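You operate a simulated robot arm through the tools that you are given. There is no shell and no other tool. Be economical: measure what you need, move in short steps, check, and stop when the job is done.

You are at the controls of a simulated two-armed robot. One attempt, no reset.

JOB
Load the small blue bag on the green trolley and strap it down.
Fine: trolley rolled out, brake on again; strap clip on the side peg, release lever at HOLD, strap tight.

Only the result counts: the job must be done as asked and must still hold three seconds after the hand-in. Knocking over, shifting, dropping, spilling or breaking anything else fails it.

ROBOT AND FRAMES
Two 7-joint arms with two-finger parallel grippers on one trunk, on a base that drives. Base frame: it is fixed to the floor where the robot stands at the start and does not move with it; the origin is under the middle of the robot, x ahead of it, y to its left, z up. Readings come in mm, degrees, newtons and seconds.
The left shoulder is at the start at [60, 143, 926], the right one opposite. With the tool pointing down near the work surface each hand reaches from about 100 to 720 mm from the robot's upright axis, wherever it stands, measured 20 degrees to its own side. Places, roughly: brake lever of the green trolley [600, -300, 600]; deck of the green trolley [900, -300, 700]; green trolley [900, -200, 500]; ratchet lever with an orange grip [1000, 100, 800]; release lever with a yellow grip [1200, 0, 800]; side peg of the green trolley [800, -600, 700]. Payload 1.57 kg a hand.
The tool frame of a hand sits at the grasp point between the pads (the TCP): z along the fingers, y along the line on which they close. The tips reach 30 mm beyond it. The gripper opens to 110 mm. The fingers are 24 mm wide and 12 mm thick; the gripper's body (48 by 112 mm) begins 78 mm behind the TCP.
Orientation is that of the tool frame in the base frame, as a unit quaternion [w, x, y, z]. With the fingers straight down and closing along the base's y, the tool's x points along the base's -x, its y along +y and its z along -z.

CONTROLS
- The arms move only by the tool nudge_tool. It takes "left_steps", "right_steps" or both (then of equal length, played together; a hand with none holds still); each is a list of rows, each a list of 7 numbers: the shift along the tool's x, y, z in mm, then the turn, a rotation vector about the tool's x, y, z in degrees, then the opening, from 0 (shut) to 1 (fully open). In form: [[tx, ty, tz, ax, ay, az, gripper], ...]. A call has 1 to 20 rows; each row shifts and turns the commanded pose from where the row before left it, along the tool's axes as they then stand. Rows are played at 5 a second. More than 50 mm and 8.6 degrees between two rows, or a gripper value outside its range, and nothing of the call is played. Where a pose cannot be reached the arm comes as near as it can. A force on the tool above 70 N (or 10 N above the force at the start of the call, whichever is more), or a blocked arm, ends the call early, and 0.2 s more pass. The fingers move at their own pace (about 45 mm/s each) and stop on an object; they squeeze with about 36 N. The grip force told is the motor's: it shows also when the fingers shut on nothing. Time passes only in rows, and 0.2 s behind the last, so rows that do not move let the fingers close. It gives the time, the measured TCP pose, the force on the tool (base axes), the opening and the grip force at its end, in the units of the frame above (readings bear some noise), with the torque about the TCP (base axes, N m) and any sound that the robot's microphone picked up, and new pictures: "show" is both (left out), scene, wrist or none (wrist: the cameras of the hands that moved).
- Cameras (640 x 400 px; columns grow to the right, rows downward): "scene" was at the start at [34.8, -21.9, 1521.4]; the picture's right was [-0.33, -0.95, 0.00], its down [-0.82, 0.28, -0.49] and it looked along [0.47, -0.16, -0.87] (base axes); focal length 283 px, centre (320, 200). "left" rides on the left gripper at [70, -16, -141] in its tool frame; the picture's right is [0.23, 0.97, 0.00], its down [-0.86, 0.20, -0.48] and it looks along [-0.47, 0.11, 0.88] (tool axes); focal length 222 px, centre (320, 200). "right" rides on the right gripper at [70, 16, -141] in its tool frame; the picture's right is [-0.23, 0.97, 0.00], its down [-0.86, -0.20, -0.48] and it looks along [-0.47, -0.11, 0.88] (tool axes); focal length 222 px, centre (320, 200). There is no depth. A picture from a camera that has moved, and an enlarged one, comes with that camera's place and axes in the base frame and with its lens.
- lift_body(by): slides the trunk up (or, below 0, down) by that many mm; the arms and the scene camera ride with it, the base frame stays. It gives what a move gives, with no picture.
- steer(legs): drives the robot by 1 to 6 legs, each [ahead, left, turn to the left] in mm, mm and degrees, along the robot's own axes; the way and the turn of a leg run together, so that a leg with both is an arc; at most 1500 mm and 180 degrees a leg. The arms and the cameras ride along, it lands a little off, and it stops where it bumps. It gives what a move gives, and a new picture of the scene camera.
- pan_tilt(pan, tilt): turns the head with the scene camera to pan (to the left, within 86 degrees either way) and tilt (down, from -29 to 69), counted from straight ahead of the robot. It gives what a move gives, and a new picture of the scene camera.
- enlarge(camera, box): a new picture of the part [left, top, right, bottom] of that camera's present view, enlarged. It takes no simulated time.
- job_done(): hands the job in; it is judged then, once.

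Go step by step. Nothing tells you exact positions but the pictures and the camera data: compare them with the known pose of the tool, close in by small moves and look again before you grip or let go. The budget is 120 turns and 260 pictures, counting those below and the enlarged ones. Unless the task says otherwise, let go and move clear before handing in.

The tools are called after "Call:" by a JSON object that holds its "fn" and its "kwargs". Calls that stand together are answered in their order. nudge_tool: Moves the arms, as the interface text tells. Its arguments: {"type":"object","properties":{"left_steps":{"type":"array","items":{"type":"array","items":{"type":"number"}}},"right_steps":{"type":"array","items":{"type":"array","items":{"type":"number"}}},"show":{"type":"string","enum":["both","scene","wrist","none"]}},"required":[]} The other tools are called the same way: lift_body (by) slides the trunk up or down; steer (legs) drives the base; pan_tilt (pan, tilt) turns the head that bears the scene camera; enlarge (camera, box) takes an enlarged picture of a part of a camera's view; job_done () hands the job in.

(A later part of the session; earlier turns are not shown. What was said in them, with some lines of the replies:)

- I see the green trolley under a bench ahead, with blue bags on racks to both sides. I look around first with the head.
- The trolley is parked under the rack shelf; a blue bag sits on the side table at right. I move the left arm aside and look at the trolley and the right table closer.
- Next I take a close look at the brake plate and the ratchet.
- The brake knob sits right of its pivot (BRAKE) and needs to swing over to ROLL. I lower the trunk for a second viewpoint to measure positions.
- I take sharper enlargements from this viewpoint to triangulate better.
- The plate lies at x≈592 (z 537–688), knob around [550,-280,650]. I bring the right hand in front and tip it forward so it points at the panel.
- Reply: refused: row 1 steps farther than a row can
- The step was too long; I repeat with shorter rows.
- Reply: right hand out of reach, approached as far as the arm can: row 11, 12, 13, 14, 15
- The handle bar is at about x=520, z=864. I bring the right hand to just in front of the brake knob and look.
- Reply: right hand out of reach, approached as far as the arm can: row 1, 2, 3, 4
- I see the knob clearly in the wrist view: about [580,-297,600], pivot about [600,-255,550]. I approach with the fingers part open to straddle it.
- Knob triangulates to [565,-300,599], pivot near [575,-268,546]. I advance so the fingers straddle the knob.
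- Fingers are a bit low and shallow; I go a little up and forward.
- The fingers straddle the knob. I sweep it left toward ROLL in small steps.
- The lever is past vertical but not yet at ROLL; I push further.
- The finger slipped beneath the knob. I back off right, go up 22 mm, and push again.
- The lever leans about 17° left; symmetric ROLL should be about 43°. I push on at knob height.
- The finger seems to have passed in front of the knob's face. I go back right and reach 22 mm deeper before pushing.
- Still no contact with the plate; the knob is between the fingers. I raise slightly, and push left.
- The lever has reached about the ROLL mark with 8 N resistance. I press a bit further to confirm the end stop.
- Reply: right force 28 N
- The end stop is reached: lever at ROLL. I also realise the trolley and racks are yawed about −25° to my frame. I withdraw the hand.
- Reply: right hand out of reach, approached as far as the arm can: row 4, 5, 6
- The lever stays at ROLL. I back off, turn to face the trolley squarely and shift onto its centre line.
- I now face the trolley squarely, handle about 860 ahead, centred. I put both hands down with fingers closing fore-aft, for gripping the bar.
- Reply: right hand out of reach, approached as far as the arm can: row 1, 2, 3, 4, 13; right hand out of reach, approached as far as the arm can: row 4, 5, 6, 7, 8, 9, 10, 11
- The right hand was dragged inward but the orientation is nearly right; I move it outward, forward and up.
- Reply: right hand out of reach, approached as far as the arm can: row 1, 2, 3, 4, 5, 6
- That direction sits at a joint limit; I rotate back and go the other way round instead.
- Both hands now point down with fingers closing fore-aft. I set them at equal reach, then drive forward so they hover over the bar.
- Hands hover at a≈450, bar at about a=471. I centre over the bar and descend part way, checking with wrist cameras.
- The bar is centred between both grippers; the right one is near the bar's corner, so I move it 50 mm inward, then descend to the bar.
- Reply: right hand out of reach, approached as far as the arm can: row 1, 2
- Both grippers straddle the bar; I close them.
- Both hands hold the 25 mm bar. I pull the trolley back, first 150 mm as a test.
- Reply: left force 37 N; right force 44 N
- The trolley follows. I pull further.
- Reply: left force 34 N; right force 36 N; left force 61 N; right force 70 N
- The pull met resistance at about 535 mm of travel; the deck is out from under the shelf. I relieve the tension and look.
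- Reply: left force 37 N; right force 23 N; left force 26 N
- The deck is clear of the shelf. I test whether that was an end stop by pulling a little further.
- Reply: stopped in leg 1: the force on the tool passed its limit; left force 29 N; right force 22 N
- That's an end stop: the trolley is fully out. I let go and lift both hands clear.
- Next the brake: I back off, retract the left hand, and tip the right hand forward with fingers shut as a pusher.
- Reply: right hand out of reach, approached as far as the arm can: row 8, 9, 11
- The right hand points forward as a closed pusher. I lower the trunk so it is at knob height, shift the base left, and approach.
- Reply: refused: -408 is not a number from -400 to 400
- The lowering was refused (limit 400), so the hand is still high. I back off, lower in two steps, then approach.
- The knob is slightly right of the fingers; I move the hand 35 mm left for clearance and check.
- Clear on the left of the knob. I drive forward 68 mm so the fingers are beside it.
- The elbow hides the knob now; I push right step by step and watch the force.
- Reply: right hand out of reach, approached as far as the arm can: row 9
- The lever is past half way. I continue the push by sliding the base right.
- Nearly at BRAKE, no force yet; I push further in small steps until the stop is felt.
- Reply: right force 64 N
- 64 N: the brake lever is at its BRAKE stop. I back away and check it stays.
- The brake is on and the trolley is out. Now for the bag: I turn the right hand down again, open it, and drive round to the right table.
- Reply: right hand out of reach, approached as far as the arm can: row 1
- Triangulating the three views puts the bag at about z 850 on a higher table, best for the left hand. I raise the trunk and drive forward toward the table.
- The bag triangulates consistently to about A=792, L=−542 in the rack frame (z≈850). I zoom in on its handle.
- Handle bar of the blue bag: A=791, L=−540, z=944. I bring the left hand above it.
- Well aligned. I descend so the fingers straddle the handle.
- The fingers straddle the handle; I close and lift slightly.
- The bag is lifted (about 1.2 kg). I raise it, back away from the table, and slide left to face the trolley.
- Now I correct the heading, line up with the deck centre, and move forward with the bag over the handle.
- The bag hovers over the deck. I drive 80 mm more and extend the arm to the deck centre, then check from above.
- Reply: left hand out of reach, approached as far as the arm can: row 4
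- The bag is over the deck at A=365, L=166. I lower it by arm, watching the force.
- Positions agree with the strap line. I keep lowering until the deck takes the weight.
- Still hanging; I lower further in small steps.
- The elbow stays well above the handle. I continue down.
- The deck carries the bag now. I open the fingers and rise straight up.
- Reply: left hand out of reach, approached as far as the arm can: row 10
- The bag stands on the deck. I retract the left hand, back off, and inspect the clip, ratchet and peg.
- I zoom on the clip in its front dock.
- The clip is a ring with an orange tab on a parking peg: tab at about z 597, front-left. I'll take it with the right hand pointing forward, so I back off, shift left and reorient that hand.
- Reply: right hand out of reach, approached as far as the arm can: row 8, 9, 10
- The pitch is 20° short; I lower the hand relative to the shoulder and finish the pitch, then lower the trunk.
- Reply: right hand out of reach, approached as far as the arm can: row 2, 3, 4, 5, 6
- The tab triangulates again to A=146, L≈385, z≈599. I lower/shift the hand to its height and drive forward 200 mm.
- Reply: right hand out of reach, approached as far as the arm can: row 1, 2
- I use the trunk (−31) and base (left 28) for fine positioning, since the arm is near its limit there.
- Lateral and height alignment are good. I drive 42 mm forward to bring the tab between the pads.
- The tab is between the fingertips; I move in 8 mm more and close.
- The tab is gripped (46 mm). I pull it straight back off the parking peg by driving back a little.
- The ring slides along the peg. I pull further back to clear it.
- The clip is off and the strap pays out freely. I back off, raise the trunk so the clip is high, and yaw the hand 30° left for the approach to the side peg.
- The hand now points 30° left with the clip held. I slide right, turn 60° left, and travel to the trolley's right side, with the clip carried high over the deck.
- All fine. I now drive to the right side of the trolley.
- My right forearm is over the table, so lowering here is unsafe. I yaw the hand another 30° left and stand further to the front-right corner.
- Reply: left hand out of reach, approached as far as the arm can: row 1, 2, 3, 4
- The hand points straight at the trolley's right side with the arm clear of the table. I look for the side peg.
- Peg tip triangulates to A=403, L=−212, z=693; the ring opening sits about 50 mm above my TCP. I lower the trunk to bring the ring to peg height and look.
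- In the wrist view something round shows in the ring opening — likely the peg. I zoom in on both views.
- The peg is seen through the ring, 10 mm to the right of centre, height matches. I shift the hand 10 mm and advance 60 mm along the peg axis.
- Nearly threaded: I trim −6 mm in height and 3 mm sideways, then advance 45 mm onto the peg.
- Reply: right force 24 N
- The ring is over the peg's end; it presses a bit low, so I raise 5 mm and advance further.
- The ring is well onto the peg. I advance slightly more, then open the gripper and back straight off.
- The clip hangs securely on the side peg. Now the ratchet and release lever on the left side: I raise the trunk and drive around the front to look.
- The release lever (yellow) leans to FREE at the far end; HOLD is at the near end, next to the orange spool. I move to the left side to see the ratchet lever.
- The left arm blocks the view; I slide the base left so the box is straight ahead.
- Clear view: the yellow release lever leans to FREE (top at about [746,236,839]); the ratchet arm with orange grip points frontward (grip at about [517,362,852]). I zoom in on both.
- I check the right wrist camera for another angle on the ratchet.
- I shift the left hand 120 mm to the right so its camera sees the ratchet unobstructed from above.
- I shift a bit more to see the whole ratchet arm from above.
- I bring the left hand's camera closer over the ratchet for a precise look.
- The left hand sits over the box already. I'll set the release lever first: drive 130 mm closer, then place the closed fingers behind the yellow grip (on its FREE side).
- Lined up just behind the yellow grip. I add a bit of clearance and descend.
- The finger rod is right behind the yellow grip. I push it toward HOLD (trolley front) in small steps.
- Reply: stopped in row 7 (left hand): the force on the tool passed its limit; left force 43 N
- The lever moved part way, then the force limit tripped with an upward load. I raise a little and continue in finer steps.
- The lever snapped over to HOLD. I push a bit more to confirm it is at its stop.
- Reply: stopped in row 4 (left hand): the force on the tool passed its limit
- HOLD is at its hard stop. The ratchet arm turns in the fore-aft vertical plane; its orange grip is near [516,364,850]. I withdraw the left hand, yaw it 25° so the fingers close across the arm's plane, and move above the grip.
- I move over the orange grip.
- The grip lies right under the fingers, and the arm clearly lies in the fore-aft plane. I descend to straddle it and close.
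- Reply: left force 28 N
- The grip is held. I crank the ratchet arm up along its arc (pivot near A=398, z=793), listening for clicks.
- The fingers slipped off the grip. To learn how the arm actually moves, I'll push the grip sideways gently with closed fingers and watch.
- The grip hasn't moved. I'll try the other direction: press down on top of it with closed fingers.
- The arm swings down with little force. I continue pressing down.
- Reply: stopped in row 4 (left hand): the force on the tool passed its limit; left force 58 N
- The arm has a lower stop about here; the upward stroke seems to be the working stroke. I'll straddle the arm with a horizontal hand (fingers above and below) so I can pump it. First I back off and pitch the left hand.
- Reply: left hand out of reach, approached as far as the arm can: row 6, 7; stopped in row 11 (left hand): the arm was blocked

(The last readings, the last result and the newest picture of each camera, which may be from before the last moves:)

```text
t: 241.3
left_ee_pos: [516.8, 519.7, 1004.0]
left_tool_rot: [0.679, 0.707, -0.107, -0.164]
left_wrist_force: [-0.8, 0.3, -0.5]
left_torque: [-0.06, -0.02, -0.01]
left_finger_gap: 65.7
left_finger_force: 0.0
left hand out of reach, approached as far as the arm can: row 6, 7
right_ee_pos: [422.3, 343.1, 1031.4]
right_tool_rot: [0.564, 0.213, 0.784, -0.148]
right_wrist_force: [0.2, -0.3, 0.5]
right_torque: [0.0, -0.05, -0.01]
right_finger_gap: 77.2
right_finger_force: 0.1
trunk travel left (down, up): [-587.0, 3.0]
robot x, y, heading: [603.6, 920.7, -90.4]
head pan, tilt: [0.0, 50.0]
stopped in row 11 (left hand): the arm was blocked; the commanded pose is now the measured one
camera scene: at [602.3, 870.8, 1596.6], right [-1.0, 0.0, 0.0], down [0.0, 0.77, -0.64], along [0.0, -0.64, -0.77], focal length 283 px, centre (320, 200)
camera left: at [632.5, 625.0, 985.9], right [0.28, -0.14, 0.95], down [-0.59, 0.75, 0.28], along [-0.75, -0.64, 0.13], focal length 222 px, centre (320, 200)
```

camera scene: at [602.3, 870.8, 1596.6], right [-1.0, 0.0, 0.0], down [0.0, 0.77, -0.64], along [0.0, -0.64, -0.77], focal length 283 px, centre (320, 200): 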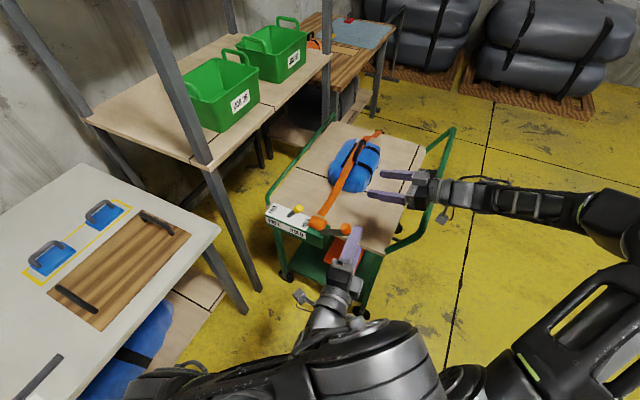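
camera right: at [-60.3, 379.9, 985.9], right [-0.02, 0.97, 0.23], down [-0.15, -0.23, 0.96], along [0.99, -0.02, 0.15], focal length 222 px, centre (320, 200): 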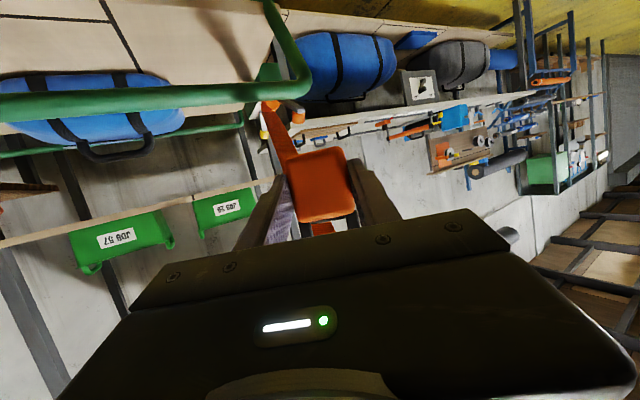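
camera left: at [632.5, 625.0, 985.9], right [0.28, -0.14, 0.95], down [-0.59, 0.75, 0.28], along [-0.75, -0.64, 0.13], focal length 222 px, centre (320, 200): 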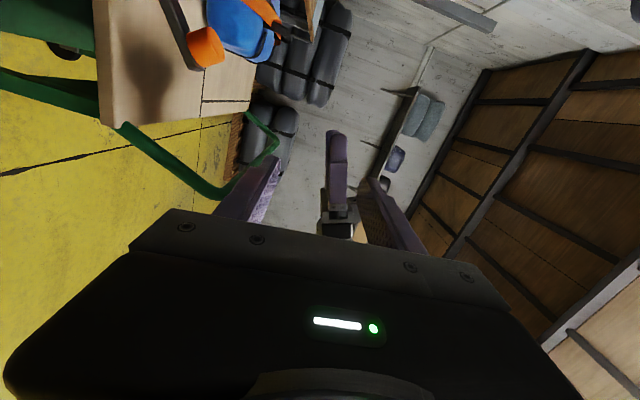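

The arm has sprung back up to its rest position, so pressing down may be the working stroke. I check whether the strap tightened.

Call:
{"fn": "enlarge", "kwargs": {"camera": "scene", "box": [260, 120, 400, 250]}}

```text
3.08 times, centred on (330, 185) of scene
camera zoom: at [602.3, 870.8, 1596.6], right [-1.0, 0.0, 0.0], down [0.0, 0.77, -0.64], along [0.0, -0.64, -0.77], focal length 871 px, centre (289, 246)
```

zoom: 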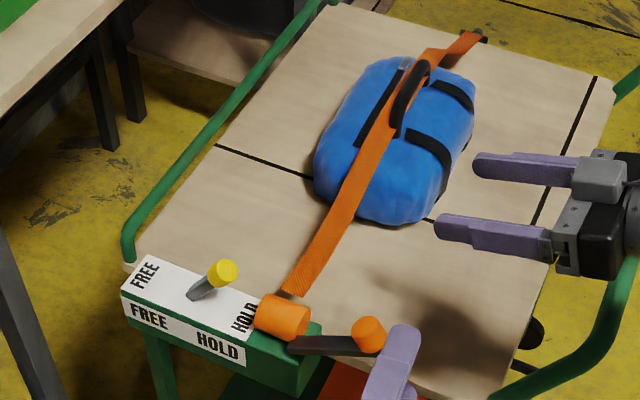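

The strap looks straighter now. I pump again: horizontal closed fingers over the orange grip, press down and read the force.

Call:
{"fn": "nudge_tool", "kwargs": {"left_steps": [[15, -20, 32, 0, 0, 0, 0], [15, -20, 32, 0, 0, 0, 0], [15, -20, 32, 0, 0, 0, 0], [15, -20, 32, 0, 0, 0, 0], [0, -6, 0, 0, 0, 0, 0]], "right_steps": [[-15, 0, -30, 0, 0, 0, 0.7], [-15, 0, -30, 0, 0, 0, 0.7], [-15, 0, -30, 0, 0, 0, 0.7], [0, 0, 0, 0, 0, 0, 0.7], [0, 0, 0, 0, 0, 0, 0.7]]}}

Call:
{"fn": "enlarge", "kwargs": {"camera": "scene", "box": [270, 180, 410, 290]}}

```text
t: 242.5
left_ee_pos: [517.4, 384.1, 910.2]
left_tool_rot: [0.679, 0.708, -0.109, -0.164]
left_wrist_force: [0.1, 0.3, -0.6]
left_torque: [-0.03, 0.01, 0.02]
left_finger_gap: 0.0
left_finger_force: 21.5
right_ee_pos: [360.1, 375.3, 1102.1]
right_tool_rot: [0.564, 0.213, 0.784, -0.149]
right_wrist_force: [0.3, -0.5, 0.4]
right_torque: [0.02, 0.0, 0.0]
right_finger_gap: 76.9
right_finger_force: 0.1
trunk travel left (down, up): [-587.0, 3.0]
robot x, y, heading: [598.1, 919.3, -90.3]
head pan, tilt: [0.0, 50.0]
camera scene: at [601.7, 872.1, 1596.6], right [-1.0, 0.0, 0.0], down [0.0, 0.77, -0.64], along [0.0, -0.64, -0.77], focal length 283 px, centre (320, 200)
camera right: at [232.2, 467.0, 1082.4], right [0.55, 0.8, 0.22], down [-0.26, -0.09, 0.96], along [0.79, -0.59, 0.16], focal length 222 px, centre (320, 200)
camera left: at [634.1, 488.8, 891.5], right [0.28, -0.14, 0.95], down [-0.59, 0.75, 0.28], along [-0.76, -0.64, 0.13], focal length 222 px, centre (320, 200)
```

scene: 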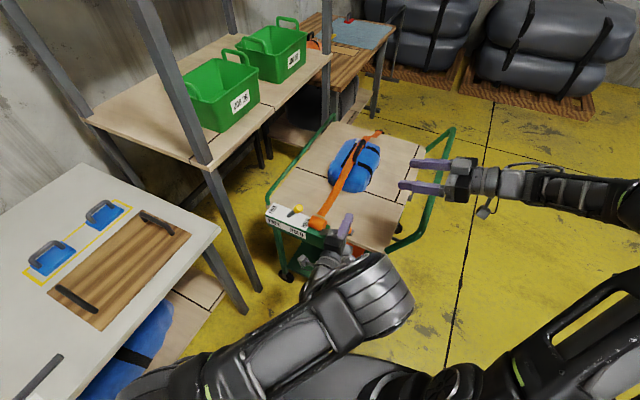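
right: 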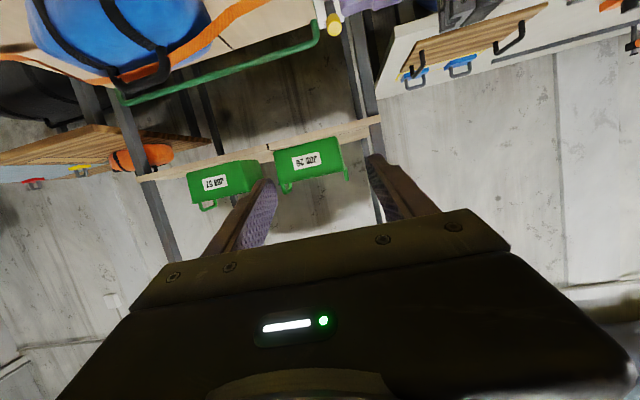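
left: 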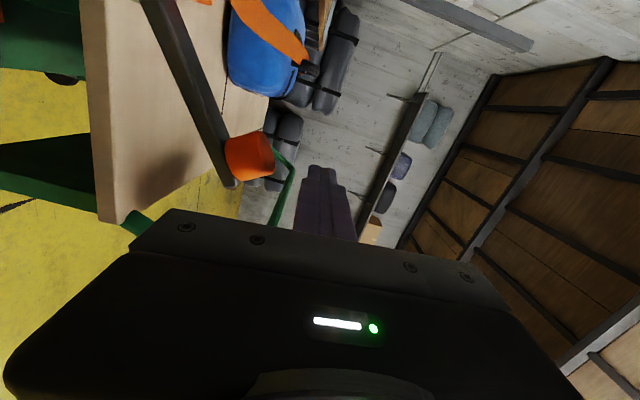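

```text
3.64 times, centred on (340, 235) of scene
camera zoom: at [601.7, 872.1, 1596.6], right [-1.0, 0.0, 0.0], down [0.0, 0.77, -0.64], along [0.0, -0.64, -0.77], focal length 1030 px, centre (247, 73)
```

zoom: 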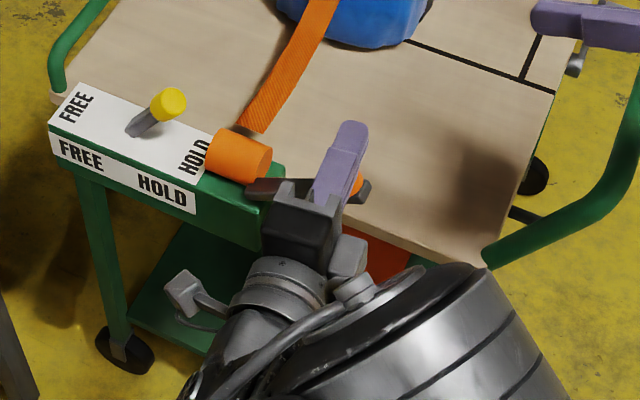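

The closed fingers are right above the grip. I press down step by step.

Call:
{"fn": "nudge_tool", "kwargs": {"left_steps": [[0, -8, 0, 0, 0, 0, 0], [0, -8, 0, 0, 0, 0, 0], [0, -8, 0, 0, 0, 0, 0], [-1, -8, 0, 0, 0, 0, 0], [-1, -8, 0, 0, 0, 0, 0]], "show": "none"}}

Call:
{"fn": "nudge_tool", "kwargs": {"left_steps": [[-1, -8, 0, 0, 0, 0, 0], [-1, -8, 0, 0, 0, 0, 0], [0, -8, 0, 0, 0, 0, 0], [0, -8, 0, 0, 0, 0, 0], [0, -8, 0, 0, 0, 0, 0]], "show": "wrist"}}

```text
t: 243.7
left_ee_pos: [510.1, 388.5, 872.4]
left_tool_rot: [0.68, 0.706, -0.109, -0.165]
left_wrist_force: [-6.9, 1.8, 7.5]
left_torque: [-0.12, 0.14, -0.14]
left_finger_gap: 0.0
left_finger_force: 21.1
right_ee_pos: [359.2, 376.6, 1102.0]
right_tool_rot: [0.563, 0.214, 0.785, -0.149]
right_wrist_force: [0.0, 0.1, 0.2]
right_torque: [0.01, 0.01, 0.03]
right_finger_gap: 77.0
right_finger_force: 0.1
trunk travel left (down, up): [-587.0, 3.0]
robot x, y, heading: [598.9, 916.7, -90.0]
head pan, tilt: [0.0, 50.0]
```

```text
t: 244.9
left_ee_pos: [505.1, 389.9, 831.7]
left_tool_rot: [0.679, 0.707, -0.109, -0.165]
left_wrist_force: [-6.0, 4.6, 8.0]
left_torque: [-0.17, 0.13, -0.2]
left_finger_gap: 0.0
left_finger_force: 21.4
right_ee_pos: [360.4, 377.3, 1102.1]
right_tool_rot: [0.564, 0.213, 0.784, -0.149]
right_wrist_force: [0.3, 0.1, -0.5]
right_torque: [-0.02, -0.04, -0.04]
right_finger_gap: 76.9
right_finger_force: 0.1
trunk travel left (down, up): [-587.0, 3.0]
robot x, y, heading: [597.6, 922.1, -90.2]
head pan, tilt: [0.0, 50.0]
camera left: at [622.0, 494.8, 812.7], right [0.28, -0.14, 0.95], down [-0.59, 0.75, 0.28], along [-0.76, -0.64, 0.13], focal length 222 px, centre (320, 200)
```

left: 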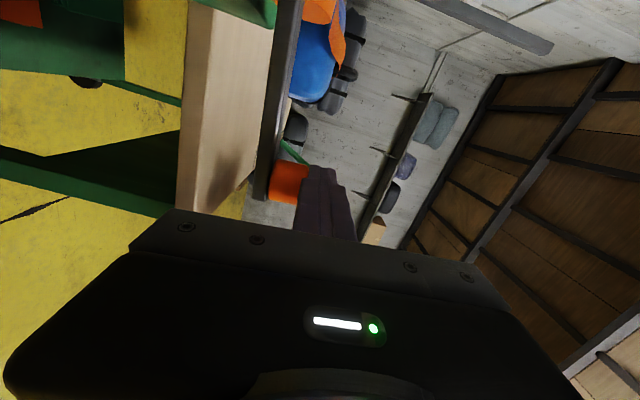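

Only a spring-like 8–10 N so far; I continue the stroke down.

Call:
{"fn": "nudge_tool", "kwargs": {"left_steps": [[0, -8, 0, 0, 0, 0, 0], [1, -8, 0, 0, 0, 0, 0], [1, -8, 0, 0, 0, 0, 0], [2, -8, 0, 0, 0, 0, 0], [2, -8, 0, 0, 0, 0, 0], [2, -8, 0, 0, 0, 0, 0]], "show": "wrist"}}

Call:
{"fn": "enlarge", "kwargs": {"camera": "scene", "box": [260, 120, 400, 250]}}

```text
t: 245.8
left_ee_pos: [504.5, 390.0, 824.5]
left_tool_rot: [0.697, 0.689, -0.107, -0.17]
left_wrist_force: [7.1, 19.2, 27.7]
left_torque: [-0.21, -0.18, 0.15]
left_finger_gap: 0.0
left_finger_force: 20.9
right_ee_pos: [362.2, 378.8, 1103.1]
right_tool_rot: [0.563, 0.212, 0.785, -0.149]
right_wrist_force: [-0.3, 0.7, -0.8]
right_torque: [-0.03, 0.0, 0.03]
right_finger_gap: 76.6
right_finger_force: 0.1
trunk travel left (down, up): [-587.0, 3.0]
robot x, y, heading: [599.7, 919.0, -90.3]
head pan, tilt: [0.0, 50.0]
stopped in row 4 (left hand): the force on the tool passed its limit (the readings are from after the stop); the commanded pose is now the measured one
camera left: at [620.6, 492.5, 797.9], right [0.3, -0.09, 0.95], down [-0.58, 0.77, 0.26], along [-0.76, -0.63, 0.17], focal length 222 px, centre (320, 200)
```

left: 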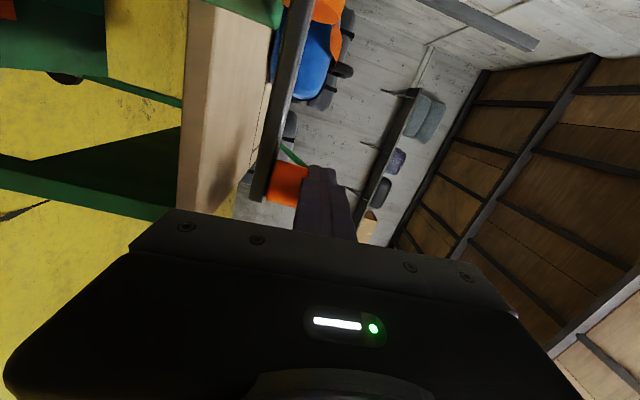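

```text
3.08 times, centred on (330, 185) of scene
camera zoom: at [603.7, 876.5, 1596.3], right [-1.0, 0.0, 0.0], down [0.0, 0.76, -0.65], along [0.0, -0.65, -0.76], focal length 871 px, centre (289, 246)
```

zoom: 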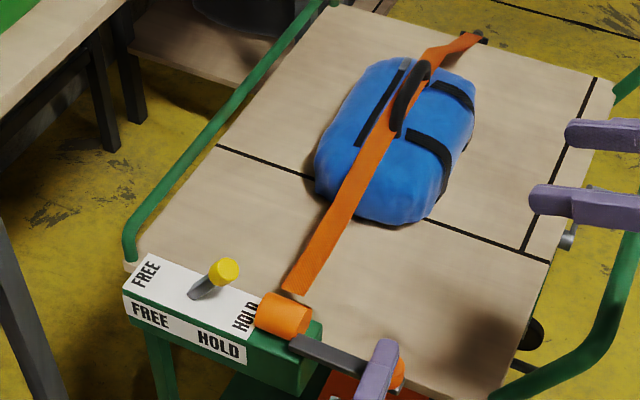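

The stop is mechanical (same height both times), with a spring return: so the lever is pumped. I do three pump strokes, staying just above the stop.

Call:
{"fn": "nudge_tool", "kwargs": {"left_steps": [[0, 20, 0, 0, 0, 0, 0], [1, 20, 0, 0, 0, 0, 0], [2, 18, 0, 0, 0, 0, 0], [0, 0, 0, 0, 0, 0, 0], [-2, -18, 0, 0, 0, 0, 0], [-1, -18, 0, 0, 0, 0, 0], [0, -16, 0, 0, 0, 0, 0], [0, 16, 0, 0, 0, 0, 0], [1, 18, 0, 0, 0, 0, 0], [2, 18, 0, 0, 0, 0, 0], [0, 0, 0, 0, 0, 0, 0], [-2, -18, 0, 0, 0, 0, 0], [-1, -18, 0, 0, 0, 0, 0], [0, -16, 0, 0, 0, 0, 0]], "show": "none"}}

Call:
{"fn": "enlarge", "kwargs": {"camera": "scene", "box": [260, 120, 400, 250]}}

```text
t: 248.8
left_ee_pos: [502.2, 389.8, 826.5]
left_tool_rot: [0.693, 0.692, -0.108, -0.17]
left_wrist_force: [-9.7, 5.1, 10.3]
left_torque: [-0.01, 0.03, -0.06]
left_finger_gap: 0.1
left_finger_force: 21.1
right_ee_pos: [359.2, 376.9, 1102.5]
right_tool_rot: [0.564, 0.213, 0.784, -0.148]
right_wrist_force: [-0.1, 0.6, -0.1]
right_torque: [-0.01, 0.01, 0.0]
right_finger_gap: 77.0
right_finger_force: 0.0
trunk travel left (down, up): [-587.0, 3.0]
robot x, y, heading: [599.4, 920.4, -90.0]
head pan, tilt: [0.0, 50.0]
```

```text
3.08 times, centred on (330, 185) of scene
camera zoom: at [600.7, 873.3, 1596.7], right [-1.0, 0.0, 0.0], down [0.0, 0.77, -0.64], along [0.0, -0.64, -0.77], focal length 871 px, centre (289, 246)
```

zoom: 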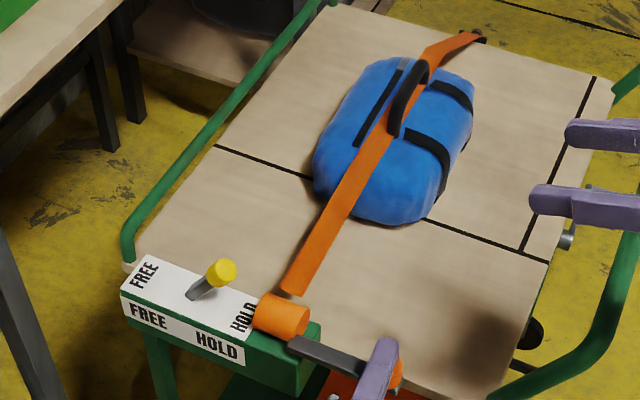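

The strap is visibly tauter. I continue with more pump strokes, watching the force.

Call:
{"fn": "nudge_tool", "kwargs": {"left_steps": [[0, 18, 0, 0, 0, 0, 0], [1, 18, 0, 0, 0, 0, 0], [2, 18, 0, 0, 0, 0, 0], [0, 0, 0, 0, 0, 0, 0], [-2, -18, 0, 0, 0, 0, 0], [-1, -18, 0, 0, 0, 0, 0], [0, -17, 0, 0, 0, 0, 0], [0, 17, 0, 0, 0, 0, 0], [1, 18, 0, 0, 0, 0, 0], [2, 18, 0, 0, 0, 0, 0], [0, 0, 0, 0, 0, 0, 0], [-2, -18, 0, 0, 0, 0, 0], [-1, -18, 0, 0, 0, 0, 0], [0, -16, 0, 0, 0, 0, 0]], "show": "none"}}

Call:
{"fn": "enlarge", "kwargs": {"camera": "scene", "box": [260, 120, 400, 250]}}

```text
t: 251.8
left_ee_pos: [501.6, 389.6, 828.4]
left_tool_rot: [0.693, 0.692, -0.109, -0.17]
left_wrist_force: [-7.6, 6.9, 9.9]
left_torque: [0.0, 0.02, -0.02]
left_finger_gap: 0.2
left_finger_force: 21.4
right_ee_pos: [358.8, 375.9, 1100.4]
right_tool_rot: [0.563, 0.213, 0.785, -0.149]
right_wrist_force: [-0.3, 0.0, 0.0]
right_torque: [0.01, 0.0, -0.03]
right_finger_gap: 77.0
right_finger_force: 0.1
trunk travel left (down, up): [-587.0, 3.0]
robot x, y, heading: [602.1, 920.4, -90.1]
head pan, tilt: [0.0, 50.0]
```

```text
3.08 times, centred on (330, 185) of scene
camera zoom: at [600.9, 873.4, 1596.7], right [-1.0, 0.0, 0.0], down [0.0, 0.77, -0.64], along [0.0, -0.64, -0.77], focal length 871 px, centre (289, 246)
```

zoom: 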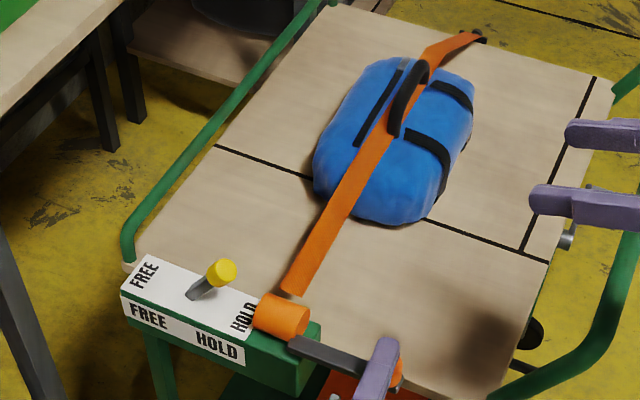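

The look no longer changes. I do two more full strokes down to the stop to make sure.

Call:
{"fn": "nudge_tool", "kwargs": {"left_steps": [[0, 20, 0, 0, 0, 0, 0], [1, 20, 0, 0, 0, 0, 0], [2, 20, 0, 0, 0, 0, 0], [0, 6, 0, 0, 0, 0, 0], [-2, -20, 0, 0, 0, 0, 0], [-1, -20, 0, 0, 0, 0, 0], [0, -20, 0, 0, 0, 0, 0], [0, -8, 0, 0, 0, 0, 0], [0, -4, 0, 0, 0, 0, 0]], "show": "none"}}

Call:
{"fn": "nudge_tool", "kwargs": {"left_steps": [[0, 20, 0, 0, 0, 0, 0], [1, 20, 0, 0, 0, 0, 0], [2, 20, 0, 0, 0, 0, 0], [0, 10, 0, 0, 0, 0, 0], [-2, -20, 0, 0, 0, 0, 0], [-1, -20, 0, 0, 0, 0, 0], [0, -20, 0, 0, 0, 0, 0], [0, -8, 0, 0, 0, 0, 0], [0, -4, 0, 0, 0, 0, 0]], "show": "none"}}

Call:
{"fn": "enlarge", "kwargs": {"camera": "scene", "box": [260, 120, 400, 250]}}

```text
t: 253.8
left_ee_pos: [501.7, 389.1, 823.4]
left_tool_rot: [0.695, 0.69, -0.108, -0.171]
left_wrist_force: [-4.5, 11.0, 24.2]
left_torque: [-0.19, -0.1, -0.01]
left_finger_gap: 0.3
left_finger_force: 21.1
right_ee_pos: [360.0, 378.1, 1103.6]
right_tool_rot: [0.563, 0.213, 0.784, -0.15]
right_wrist_force: [-0.2, -0.5, -0.1]
right_torque: [-0.01, 0.03, 0.01]
right_finger_gap: 76.9
right_finger_force: 0.0
trunk travel left (down, up): [-587.0, 3.0]
robot x, y, heading: [600.8, 920.5, -89.9]
head pan, tilt: [0.0, 50.0]
```

```text
t: 255.8
left_ee_pos: [501.8, 389.5, 824.6]
left_tool_rot: [0.696, 0.689, -0.108, -0.17]
left_wrist_force: [-8.0, 5.3, 26.5]
left_torque: [-0.28, -0.08, -0.09]
left_finger_gap: 0.0
left_finger_force: 21.1
right_ee_pos: [360.4, 378.0, 1102.7]
right_tool_rot: [0.563, 0.213, 0.784, -0.15]
right_wrist_force: [0.2, -0.2, -0.4]
right_torque: [0.01, -0.03, -0.01]
right_finger_gap: 76.8
right_finger_force: 0.1
trunk travel left (down, up): [-587.0, 3.0]
robot x, y, heading: [602.0, 921.1, -90.3]
head pan, tilt: [0.0, 50.0]
```

```text
3.08 times, centred on (330, 185) of scene
camera zoom: at [601.3, 874.8, 1597.0], right [-1.0, 0.0, 0.0], down [0.0, 0.76, -0.64], along [0.0, -0.64, -0.76], focal length 871 px, centre (289, 246)
```

zoom: 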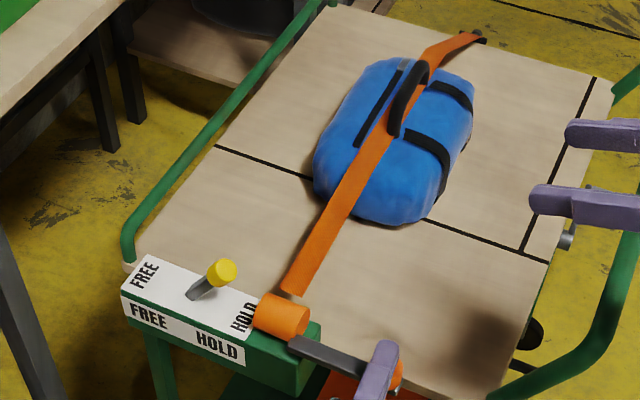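

The strap is taut and unchanged by further pumping. I withdraw the left hand, back off, and take a final look.

Call:
{"fn": "nudge_tool", "kwargs": {"left_steps": [[0, 25, 0, 0, 0, 0, 0], [0, 30, 0, 0, 0, 0, 0], [0, 30, 0, 0, 0, 0, 0], [0, 10, -40, 0, 0, 0, 0], [0, 0, -40, 0, 0, 0, 0]], "show": "none"}}

Call:
{"fn": "steer", "kwargs": {"legs": [[-250, 0, 0]]}}

Call:
{"fn": "enlarge", "kwargs": {"camera": "scene", "box": [250, 60, 450, 210]}}

```text
t: 257.2
left_ee_pos: [571.3, 442.7, 913.9]
left_tool_rot: [0.693, 0.702, -0.052, -0.153]
left_wrist_force: [0.2, 0.7, 0.5]
left_torque: [0.02, 0.03, 0.0]
left_finger_gap: 0.0
left_finger_force: 21.0
right_ee_pos: [359.5, 375.8, 1101.1]
right_tool_rot: [0.564, 0.213, 0.784, -0.149]
right_wrist_force: [-0.3, -0.6, -0.1]
right_torque: [0.01, -0.01, 0.01]
right_finger_gap: 76.9
right_finger_force: 0.0
trunk travel left (down, up): [-587.0, 3.0]
robot x, y, heading: [597.4, 915.1, -90.1]
head pan, tilt: [0.0, 50.0]
stopped in row 5 (left hand): the arm was blocked; the commanded pose is now the measured one
```

```text
t: 259.0
left_ee_pos: [573.7, 692.9, 914.1]
left_tool_rot: [0.694, 0.702, -0.05, -0.153]
left_wrist_force: [0.1, 0.3, -0.6]
left_torque: [0.02, -0.04, -0.02]
left_finger_gap: 0.1
left_finger_force: 21.1
right_ee_pos: [362.8, 624.7, 1101.5]
right_tool_rot: [0.563, 0.211, 0.785, -0.148]
right_wrist_force: [-0.4, 1.0, 0.4]
right_torque: [0.02, 0.01, -0.06]
right_finger_gap: 77.1
right_finger_force: 0.0
trunk travel left (down, up): [-587.0, 3.0]
robot x, y, heading: [598.8, 1173.8, -89.8]
head pan, tilt: [0.0, 50.0]
camera scene: at [602.5, 1122.6, 1596.6], right [-1.0, 0.0, 0.0], down [0.0, 0.77, -0.64], along [0.0, -0.64, -0.77], focal length 283 px, centre (320, 200)
```

scene: 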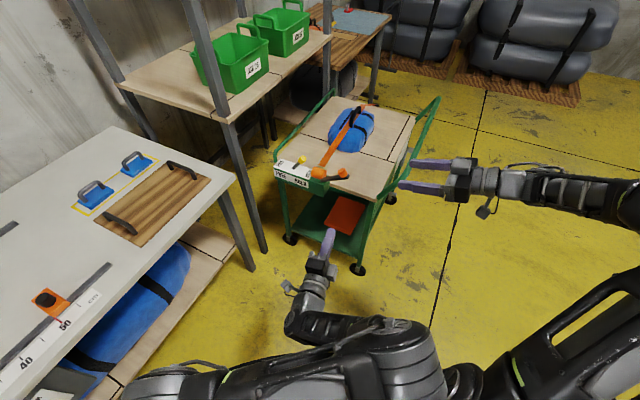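

```text
2.67 times, centred on (350, 135) of scene
camera zoom: at [602.5, 1122.6, 1596.6], right [-1.0, 0.0, 0.0], down [0.0, 0.77, -0.64], along [0.0, -0.64, -0.77], focal length 755 px, centre (240, 373)
```

zoom: 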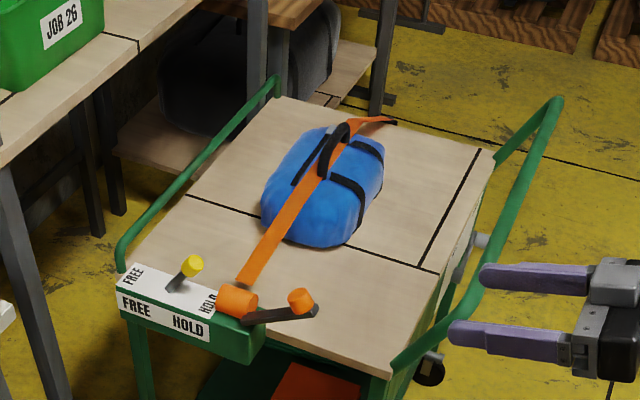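

Strap is straight, lever at HOLD, ratchet back at rest. I drive toward the front to verify brake and clip.

Call:
{"fn": "steer", "kwargs": {"legs": [[0, -1100, 0], [0, 0, 40]]}}

Call:
{"fn": "enlarge", "kwargs": {"camera": "scene", "box": [160, 20, 480, 220]}}

```text
t: 266.3
left_ee_pos: [-195.0, 784.1, 913.9]
left_tool_rot: [0.704, 0.68, 0.187, 0.087]
left_wrist_force: [0.5, 0.1, -1.2]
left_torque: [-0.01, 0.0, 0.02]
left_finger_gap: 0.2
left_finger_force: 21.0
right_ee_pos: [-316.7, 599.3, 1100.7]
right_tool_rot: [0.581, -0.062, 0.81, 0.049]
right_wrist_force: [-0.2, -0.1, 1.2]
right_torque: [0.0, 0.0, 0.03]
right_finger_gap: 76.8
right_finger_force: 0.1
trunk travel left (down, up): [-587.0, 3.0]
robot x, y, heading: [-474.7, 1174.4, -50.9]
head pan, tilt: [0.0, 50.0]
camera scene: at [-442.2, 1135.0, 1596.5], right [-0.78, -0.63, 0.0], down [-0.48, 0.6, -0.64], along [0.4, -0.5, -0.77], focal length 283 px, centre (320, 200)
```

scene: 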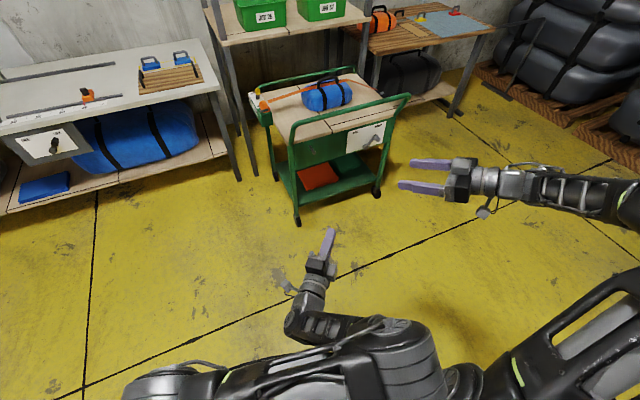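

```text
2.00 times, centred on (320, 120) of scene
camera zoom: at [-442.2, 1135.0, 1596.5], right [-0.78, -0.63, 0.0], down [-0.48, 0.6, -0.64], along [0.4, -0.5, -0.77], focal length 566 px, centre (320, 360)
```

zoom: 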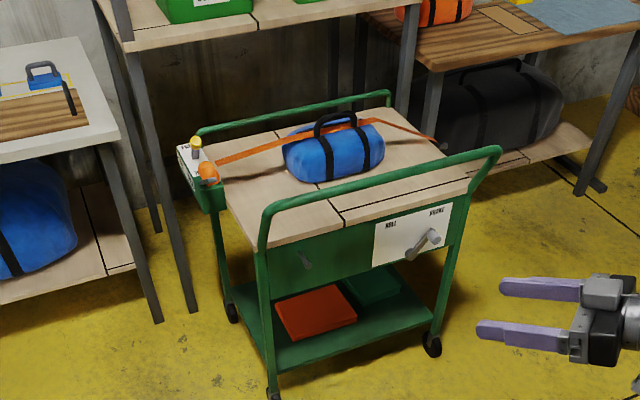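

Brake is on and the strap runs straight over the bag. One last look at the clip from the right side.

Call:
{"fn": "steer", "kwargs": {"legs": [[0, -1300, 0], [0, 0, 40]]}}

Call:
{"fn": "pan_tilt", "kwargs": {"pan": 0, "tilt": 35}}

```text
t: 270.1
left_ee_pos: [-707.4, 355.2, 912.3]
left_tool_rot: [0.706, 0.683, 0.173, 0.073]
left_wrist_force: [-0.3, 0.1, -0.1]
left_torque: [0.0, -0.01, 0.0]
left_finger_gap: 0.2
left_finger_force: 21.1
right_ee_pos: [-835.9, 175.8, 1102.1]
right_tool_rot: [0.582, -0.046, 0.811, 0.038]
right_wrist_force: [0.4, -0.1, 0.3]
right_torque: [0.0, 0.0, 0.0]
right_finger_gap: 77.0
right_finger_force: 0.0
trunk travel left (down, up): [-587.0, 3.0]
robot x, y, heading: [-969.3, 755.9, -53.5]
head pan, tilt: [0.0, 50.0]
stopped in leg 1: the robot was blocked; the commanded pose is now the measured one
camera scene: at [-940.5, 715.7, 1596.5], right [-0.8, -0.6, 0.0], down [-0.46, 0.61, -0.64], along [0.38, -0.52, -0.77], focal length 283 px, centre (320, 200)
```

scene: 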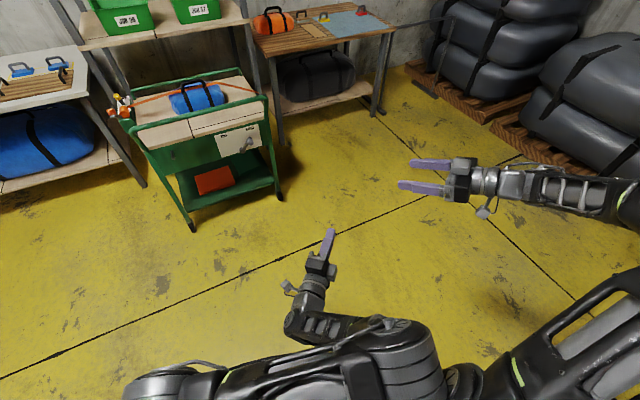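

```text
t: 270.8
left_ee_pos: [-706.7, 355.2, 913.1]
left_tool_rot: [0.706, 0.683, 0.173, 0.073]
left_wrist_force: [-0.6, 0.1, -0.2]
left_torque: [-0.02, 0.01, 0.01]
left_finger_gap: 0.0
left_finger_force: 20.9
right_ee_pos: [-835.7, 176.8, 1100.7]
right_tool_rot: [0.581, -0.046, 0.812, 0.037]
right_wrist_force: [-0.6, 0.9, 0.1]
right_torque: [0.04, -0.02, -0.03]
right_finger_gap: 77.0
right_finger_force: 0.1
trunk travel left (down, up): [-587.0, 3.0]
robot x, y, heading: [-973.4, 755.9, -53.1]
head pan, tilt: [0.0, 35.0]
camera scene: at [-933.8, 707.3, 1618.2], right [-0.8, -0.6, 0.0], down [-0.34, 0.46, -0.82], along [0.49, -0.66, -0.57], focal length 283 px, centre (320, 200)
```

scene: 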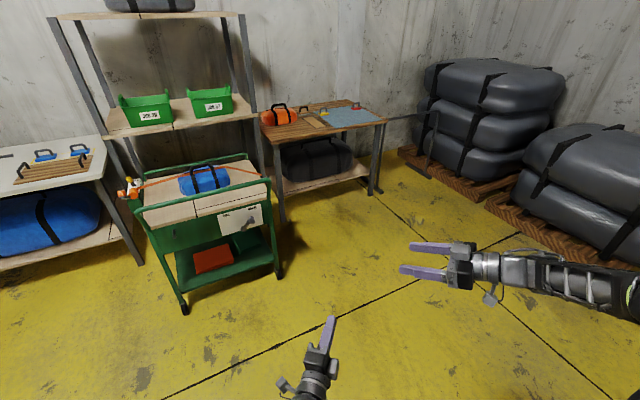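

The robot bumped into something on its right; I look there before doing anything else.

Call:
{"fn": "pan_tilt", "kwargs": {"pan": -80, "tilt": 45}}

Call:
{"fn": "pan_tilt", "kwargs": {"pan": 80, "tilt": 40}}

```text
t: 272.4
left_ee_pos: [-706.1, 356.8, 912.3]
left_tool_rot: [0.706, 0.682, 0.174, 0.074]
left_wrist_force: [-0.8, -0.5, 0.7]
left_torque: [0.0, 0.02, 0.01]
left_finger_gap: 0.0
left_finger_force: 20.7
right_ee_pos: [-835.7, 176.4, 1101.3]
right_tool_rot: [0.581, -0.046, 0.812, 0.038]
right_wrist_force: [-0.5, -0.6, -0.4]
right_torque: [0.03, 0.02, -0.03]
right_finger_gap: 77.0
right_finger_force: 0.0
trunk travel left (down, up): [-587.0, 3.0]
robot x, y, heading: [-970.8, 754.0, -53.2]
head pan, tilt: [-80.0, 45.0]
camera scene: at [-1042.0, 718.7, 1603.5], right [-0.73, 0.69, 0.0], down [0.48, 0.52, -0.71], along [-0.48, -0.52, -0.71], focal length 283 px, centre (320, 200)
```

scene: 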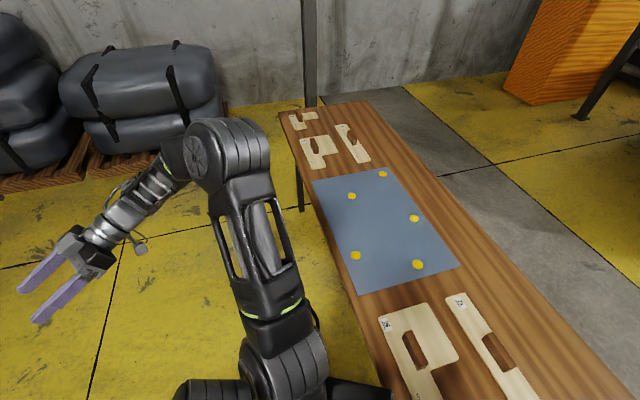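

```text
t: 274.8
left_ee_pos: [-707.4, 355.9, 913.2]
left_tool_rot: [0.706, 0.683, 0.174, 0.074]
left_wrist_force: [-0.4, -0.2, 0.3]
left_torque: [0.05, 0.01, -0.02]
left_finger_gap: 0.2
left_finger_force: 20.8
right_ee_pos: [-835.0, 176.4, 1100.6]
right_tool_rot: [0.581, -0.046, 0.812, 0.037]
right_wrist_force: [0.9, -0.1, -0.1]
right_torque: [0.0, -0.01, -0.02]
right_finger_gap: 77.0
right_finger_force: 0.1
trunk travel left (down, up): [-587.0, 3.0]
robot x, y, heading: [-974.8, 754.2, -53.0]
head pan, tilt: [80.0, 40.0]
camera scene: at [-910.3, 816.2, 1610.7], right [0.45, -0.89, 0.0], down [-0.57, -0.29, -0.77], along [0.68, 0.34, -0.64], focal length 283 px, centre (320, 200)
```

scene: 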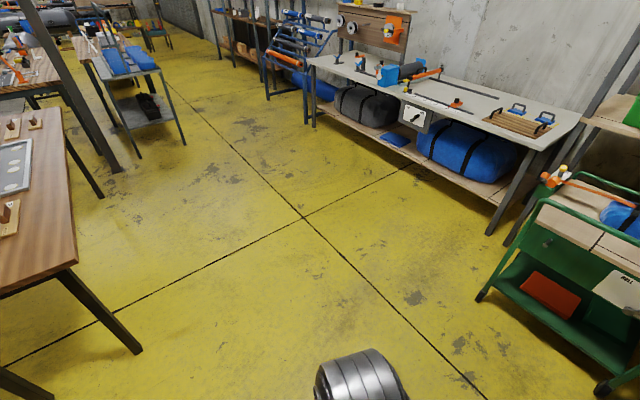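

It only touched the frame of a workbench, and everything on it lies in place. I move away and take the last clip check.

Call:
{"fn": "steer", "kwargs": {"legs": [[0, 80, 0], [850, 0, 0]]}}

Call:
{"fn": "pan_tilt", "kwargs": {"pan": 40, "tilt": 45}}

Call:
{"fn": "enlarge", "kwargs": {"camera": "scene", "box": [200, 40, 520, 240]}}

```text
t: 280.0
left_ee_pos: [-142.0, -298.6, 913.4]
left_tool_rot: [0.706, 0.685, 0.166, 0.067]
left_wrist_force: [0.1, 0.5, -0.5]
left_torque: [-0.02, 0.02, -0.01]
left_finger_gap: 0.0
left_finger_force: 20.9
right_ee_pos: [-274.7, -476.5, 1101.2]
right_tool_rot: [0.581, -0.038, 0.812, 0.032]
right_wrist_force: [-0.6, -1.3, -0.2]
right_torque: [0.0, -0.01, 0.03]
right_finger_gap: 77.2
right_finger_force: 0.1
trunk travel left (down, up): [-587.0, 3.0]
robot x, y, heading: [-398.6, 105.6, -54.2]
head pan, tilt: [80.0, 40.0]
camera scene: at [-337.0, 164.8, 1610.7], right [0.43, -0.9, 0.0], down [-0.58, -0.28, -0.77], along [0.69, 0.33, -0.64], focal length 283 px, centre (320, 200)
```

scene: 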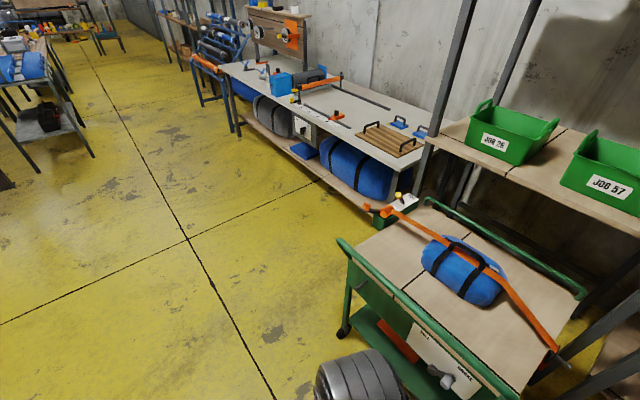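

```text
t: 281.1
left_ee_pos: [-141.9, -298.9, 912.7]
left_tool_rot: [0.707, 0.684, 0.167, 0.066]
left_wrist_force: [0.0, 1.0, 1.0]
left_torque: [0.03, 0.01, 0.01]
left_finger_gap: 0.0
left_finger_force: 21.0
right_ee_pos: [-274.2, -476.9, 1101.1]
right_tool_rot: [0.581, -0.039, 0.812, 0.032]
right_wrist_force: [-0.2, -0.5, 0.4]
right_torque: [-0.01, -0.01, -0.01]
right_finger_gap: 77.0
right_finger_force: 0.1
trunk travel left (down, up): [-587.0, 3.0]
robot x, y, heading: [-398.3, 104.9, -54.5]
head pan, tilt: [40.0, 45.0]
camera scene: at [-335.2, 108.4, 1603.5], right [-0.25, -0.97, 0.0], down [-0.69, 0.18, -0.71], along [0.69, -0.18, -0.71], focal length 283 px, centre (320, 200)
```

scene: 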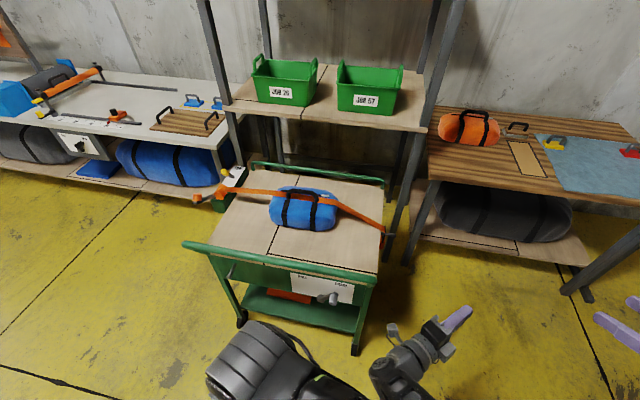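

```text
2.00 times, centred on (360, 140) of scene
camera zoom: at [-335.2, 108.4, 1603.5], right [-0.25, -0.97, 0.0], down [-0.69, 0.18, -0.71], along [0.69, -0.18, -0.71], focal length 566 px, centre (240, 320)
```

zoom: 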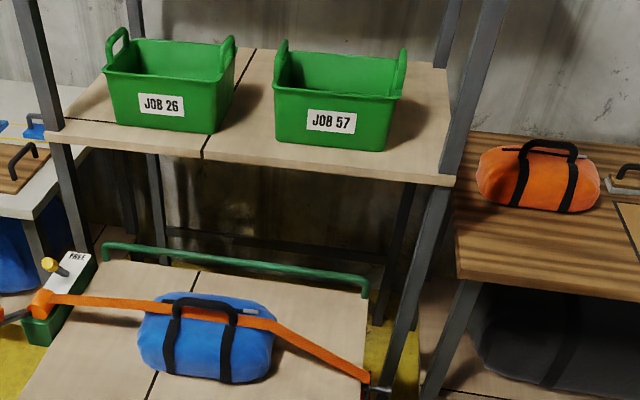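

The clip sits on the side peg, the strap is tight over the bag, the lever is at HOLD, the brake is on and both hands are clear. I hand in the job.

Call:
{"fn": "job_done", "kwargs": {}}

```text
The job is handed in.
```

I've loaded the small blue bag on the green trolley and strapped it down, and the job is handed in.

- **Trolley:** it is rolled out to its end stop, clear of the shelf, and the brake lever is back at BRAKE.
- **Strap:** the clip is on the right-side peg and the release lever is against its HOLD stop. I pumped the ratchet until the strap stopped changing. I judged it tight by eye, since there is no tension reading.
- **Bump:** late on, the base stopped against a workbench away from the racks. The items I could see on it looked in place.
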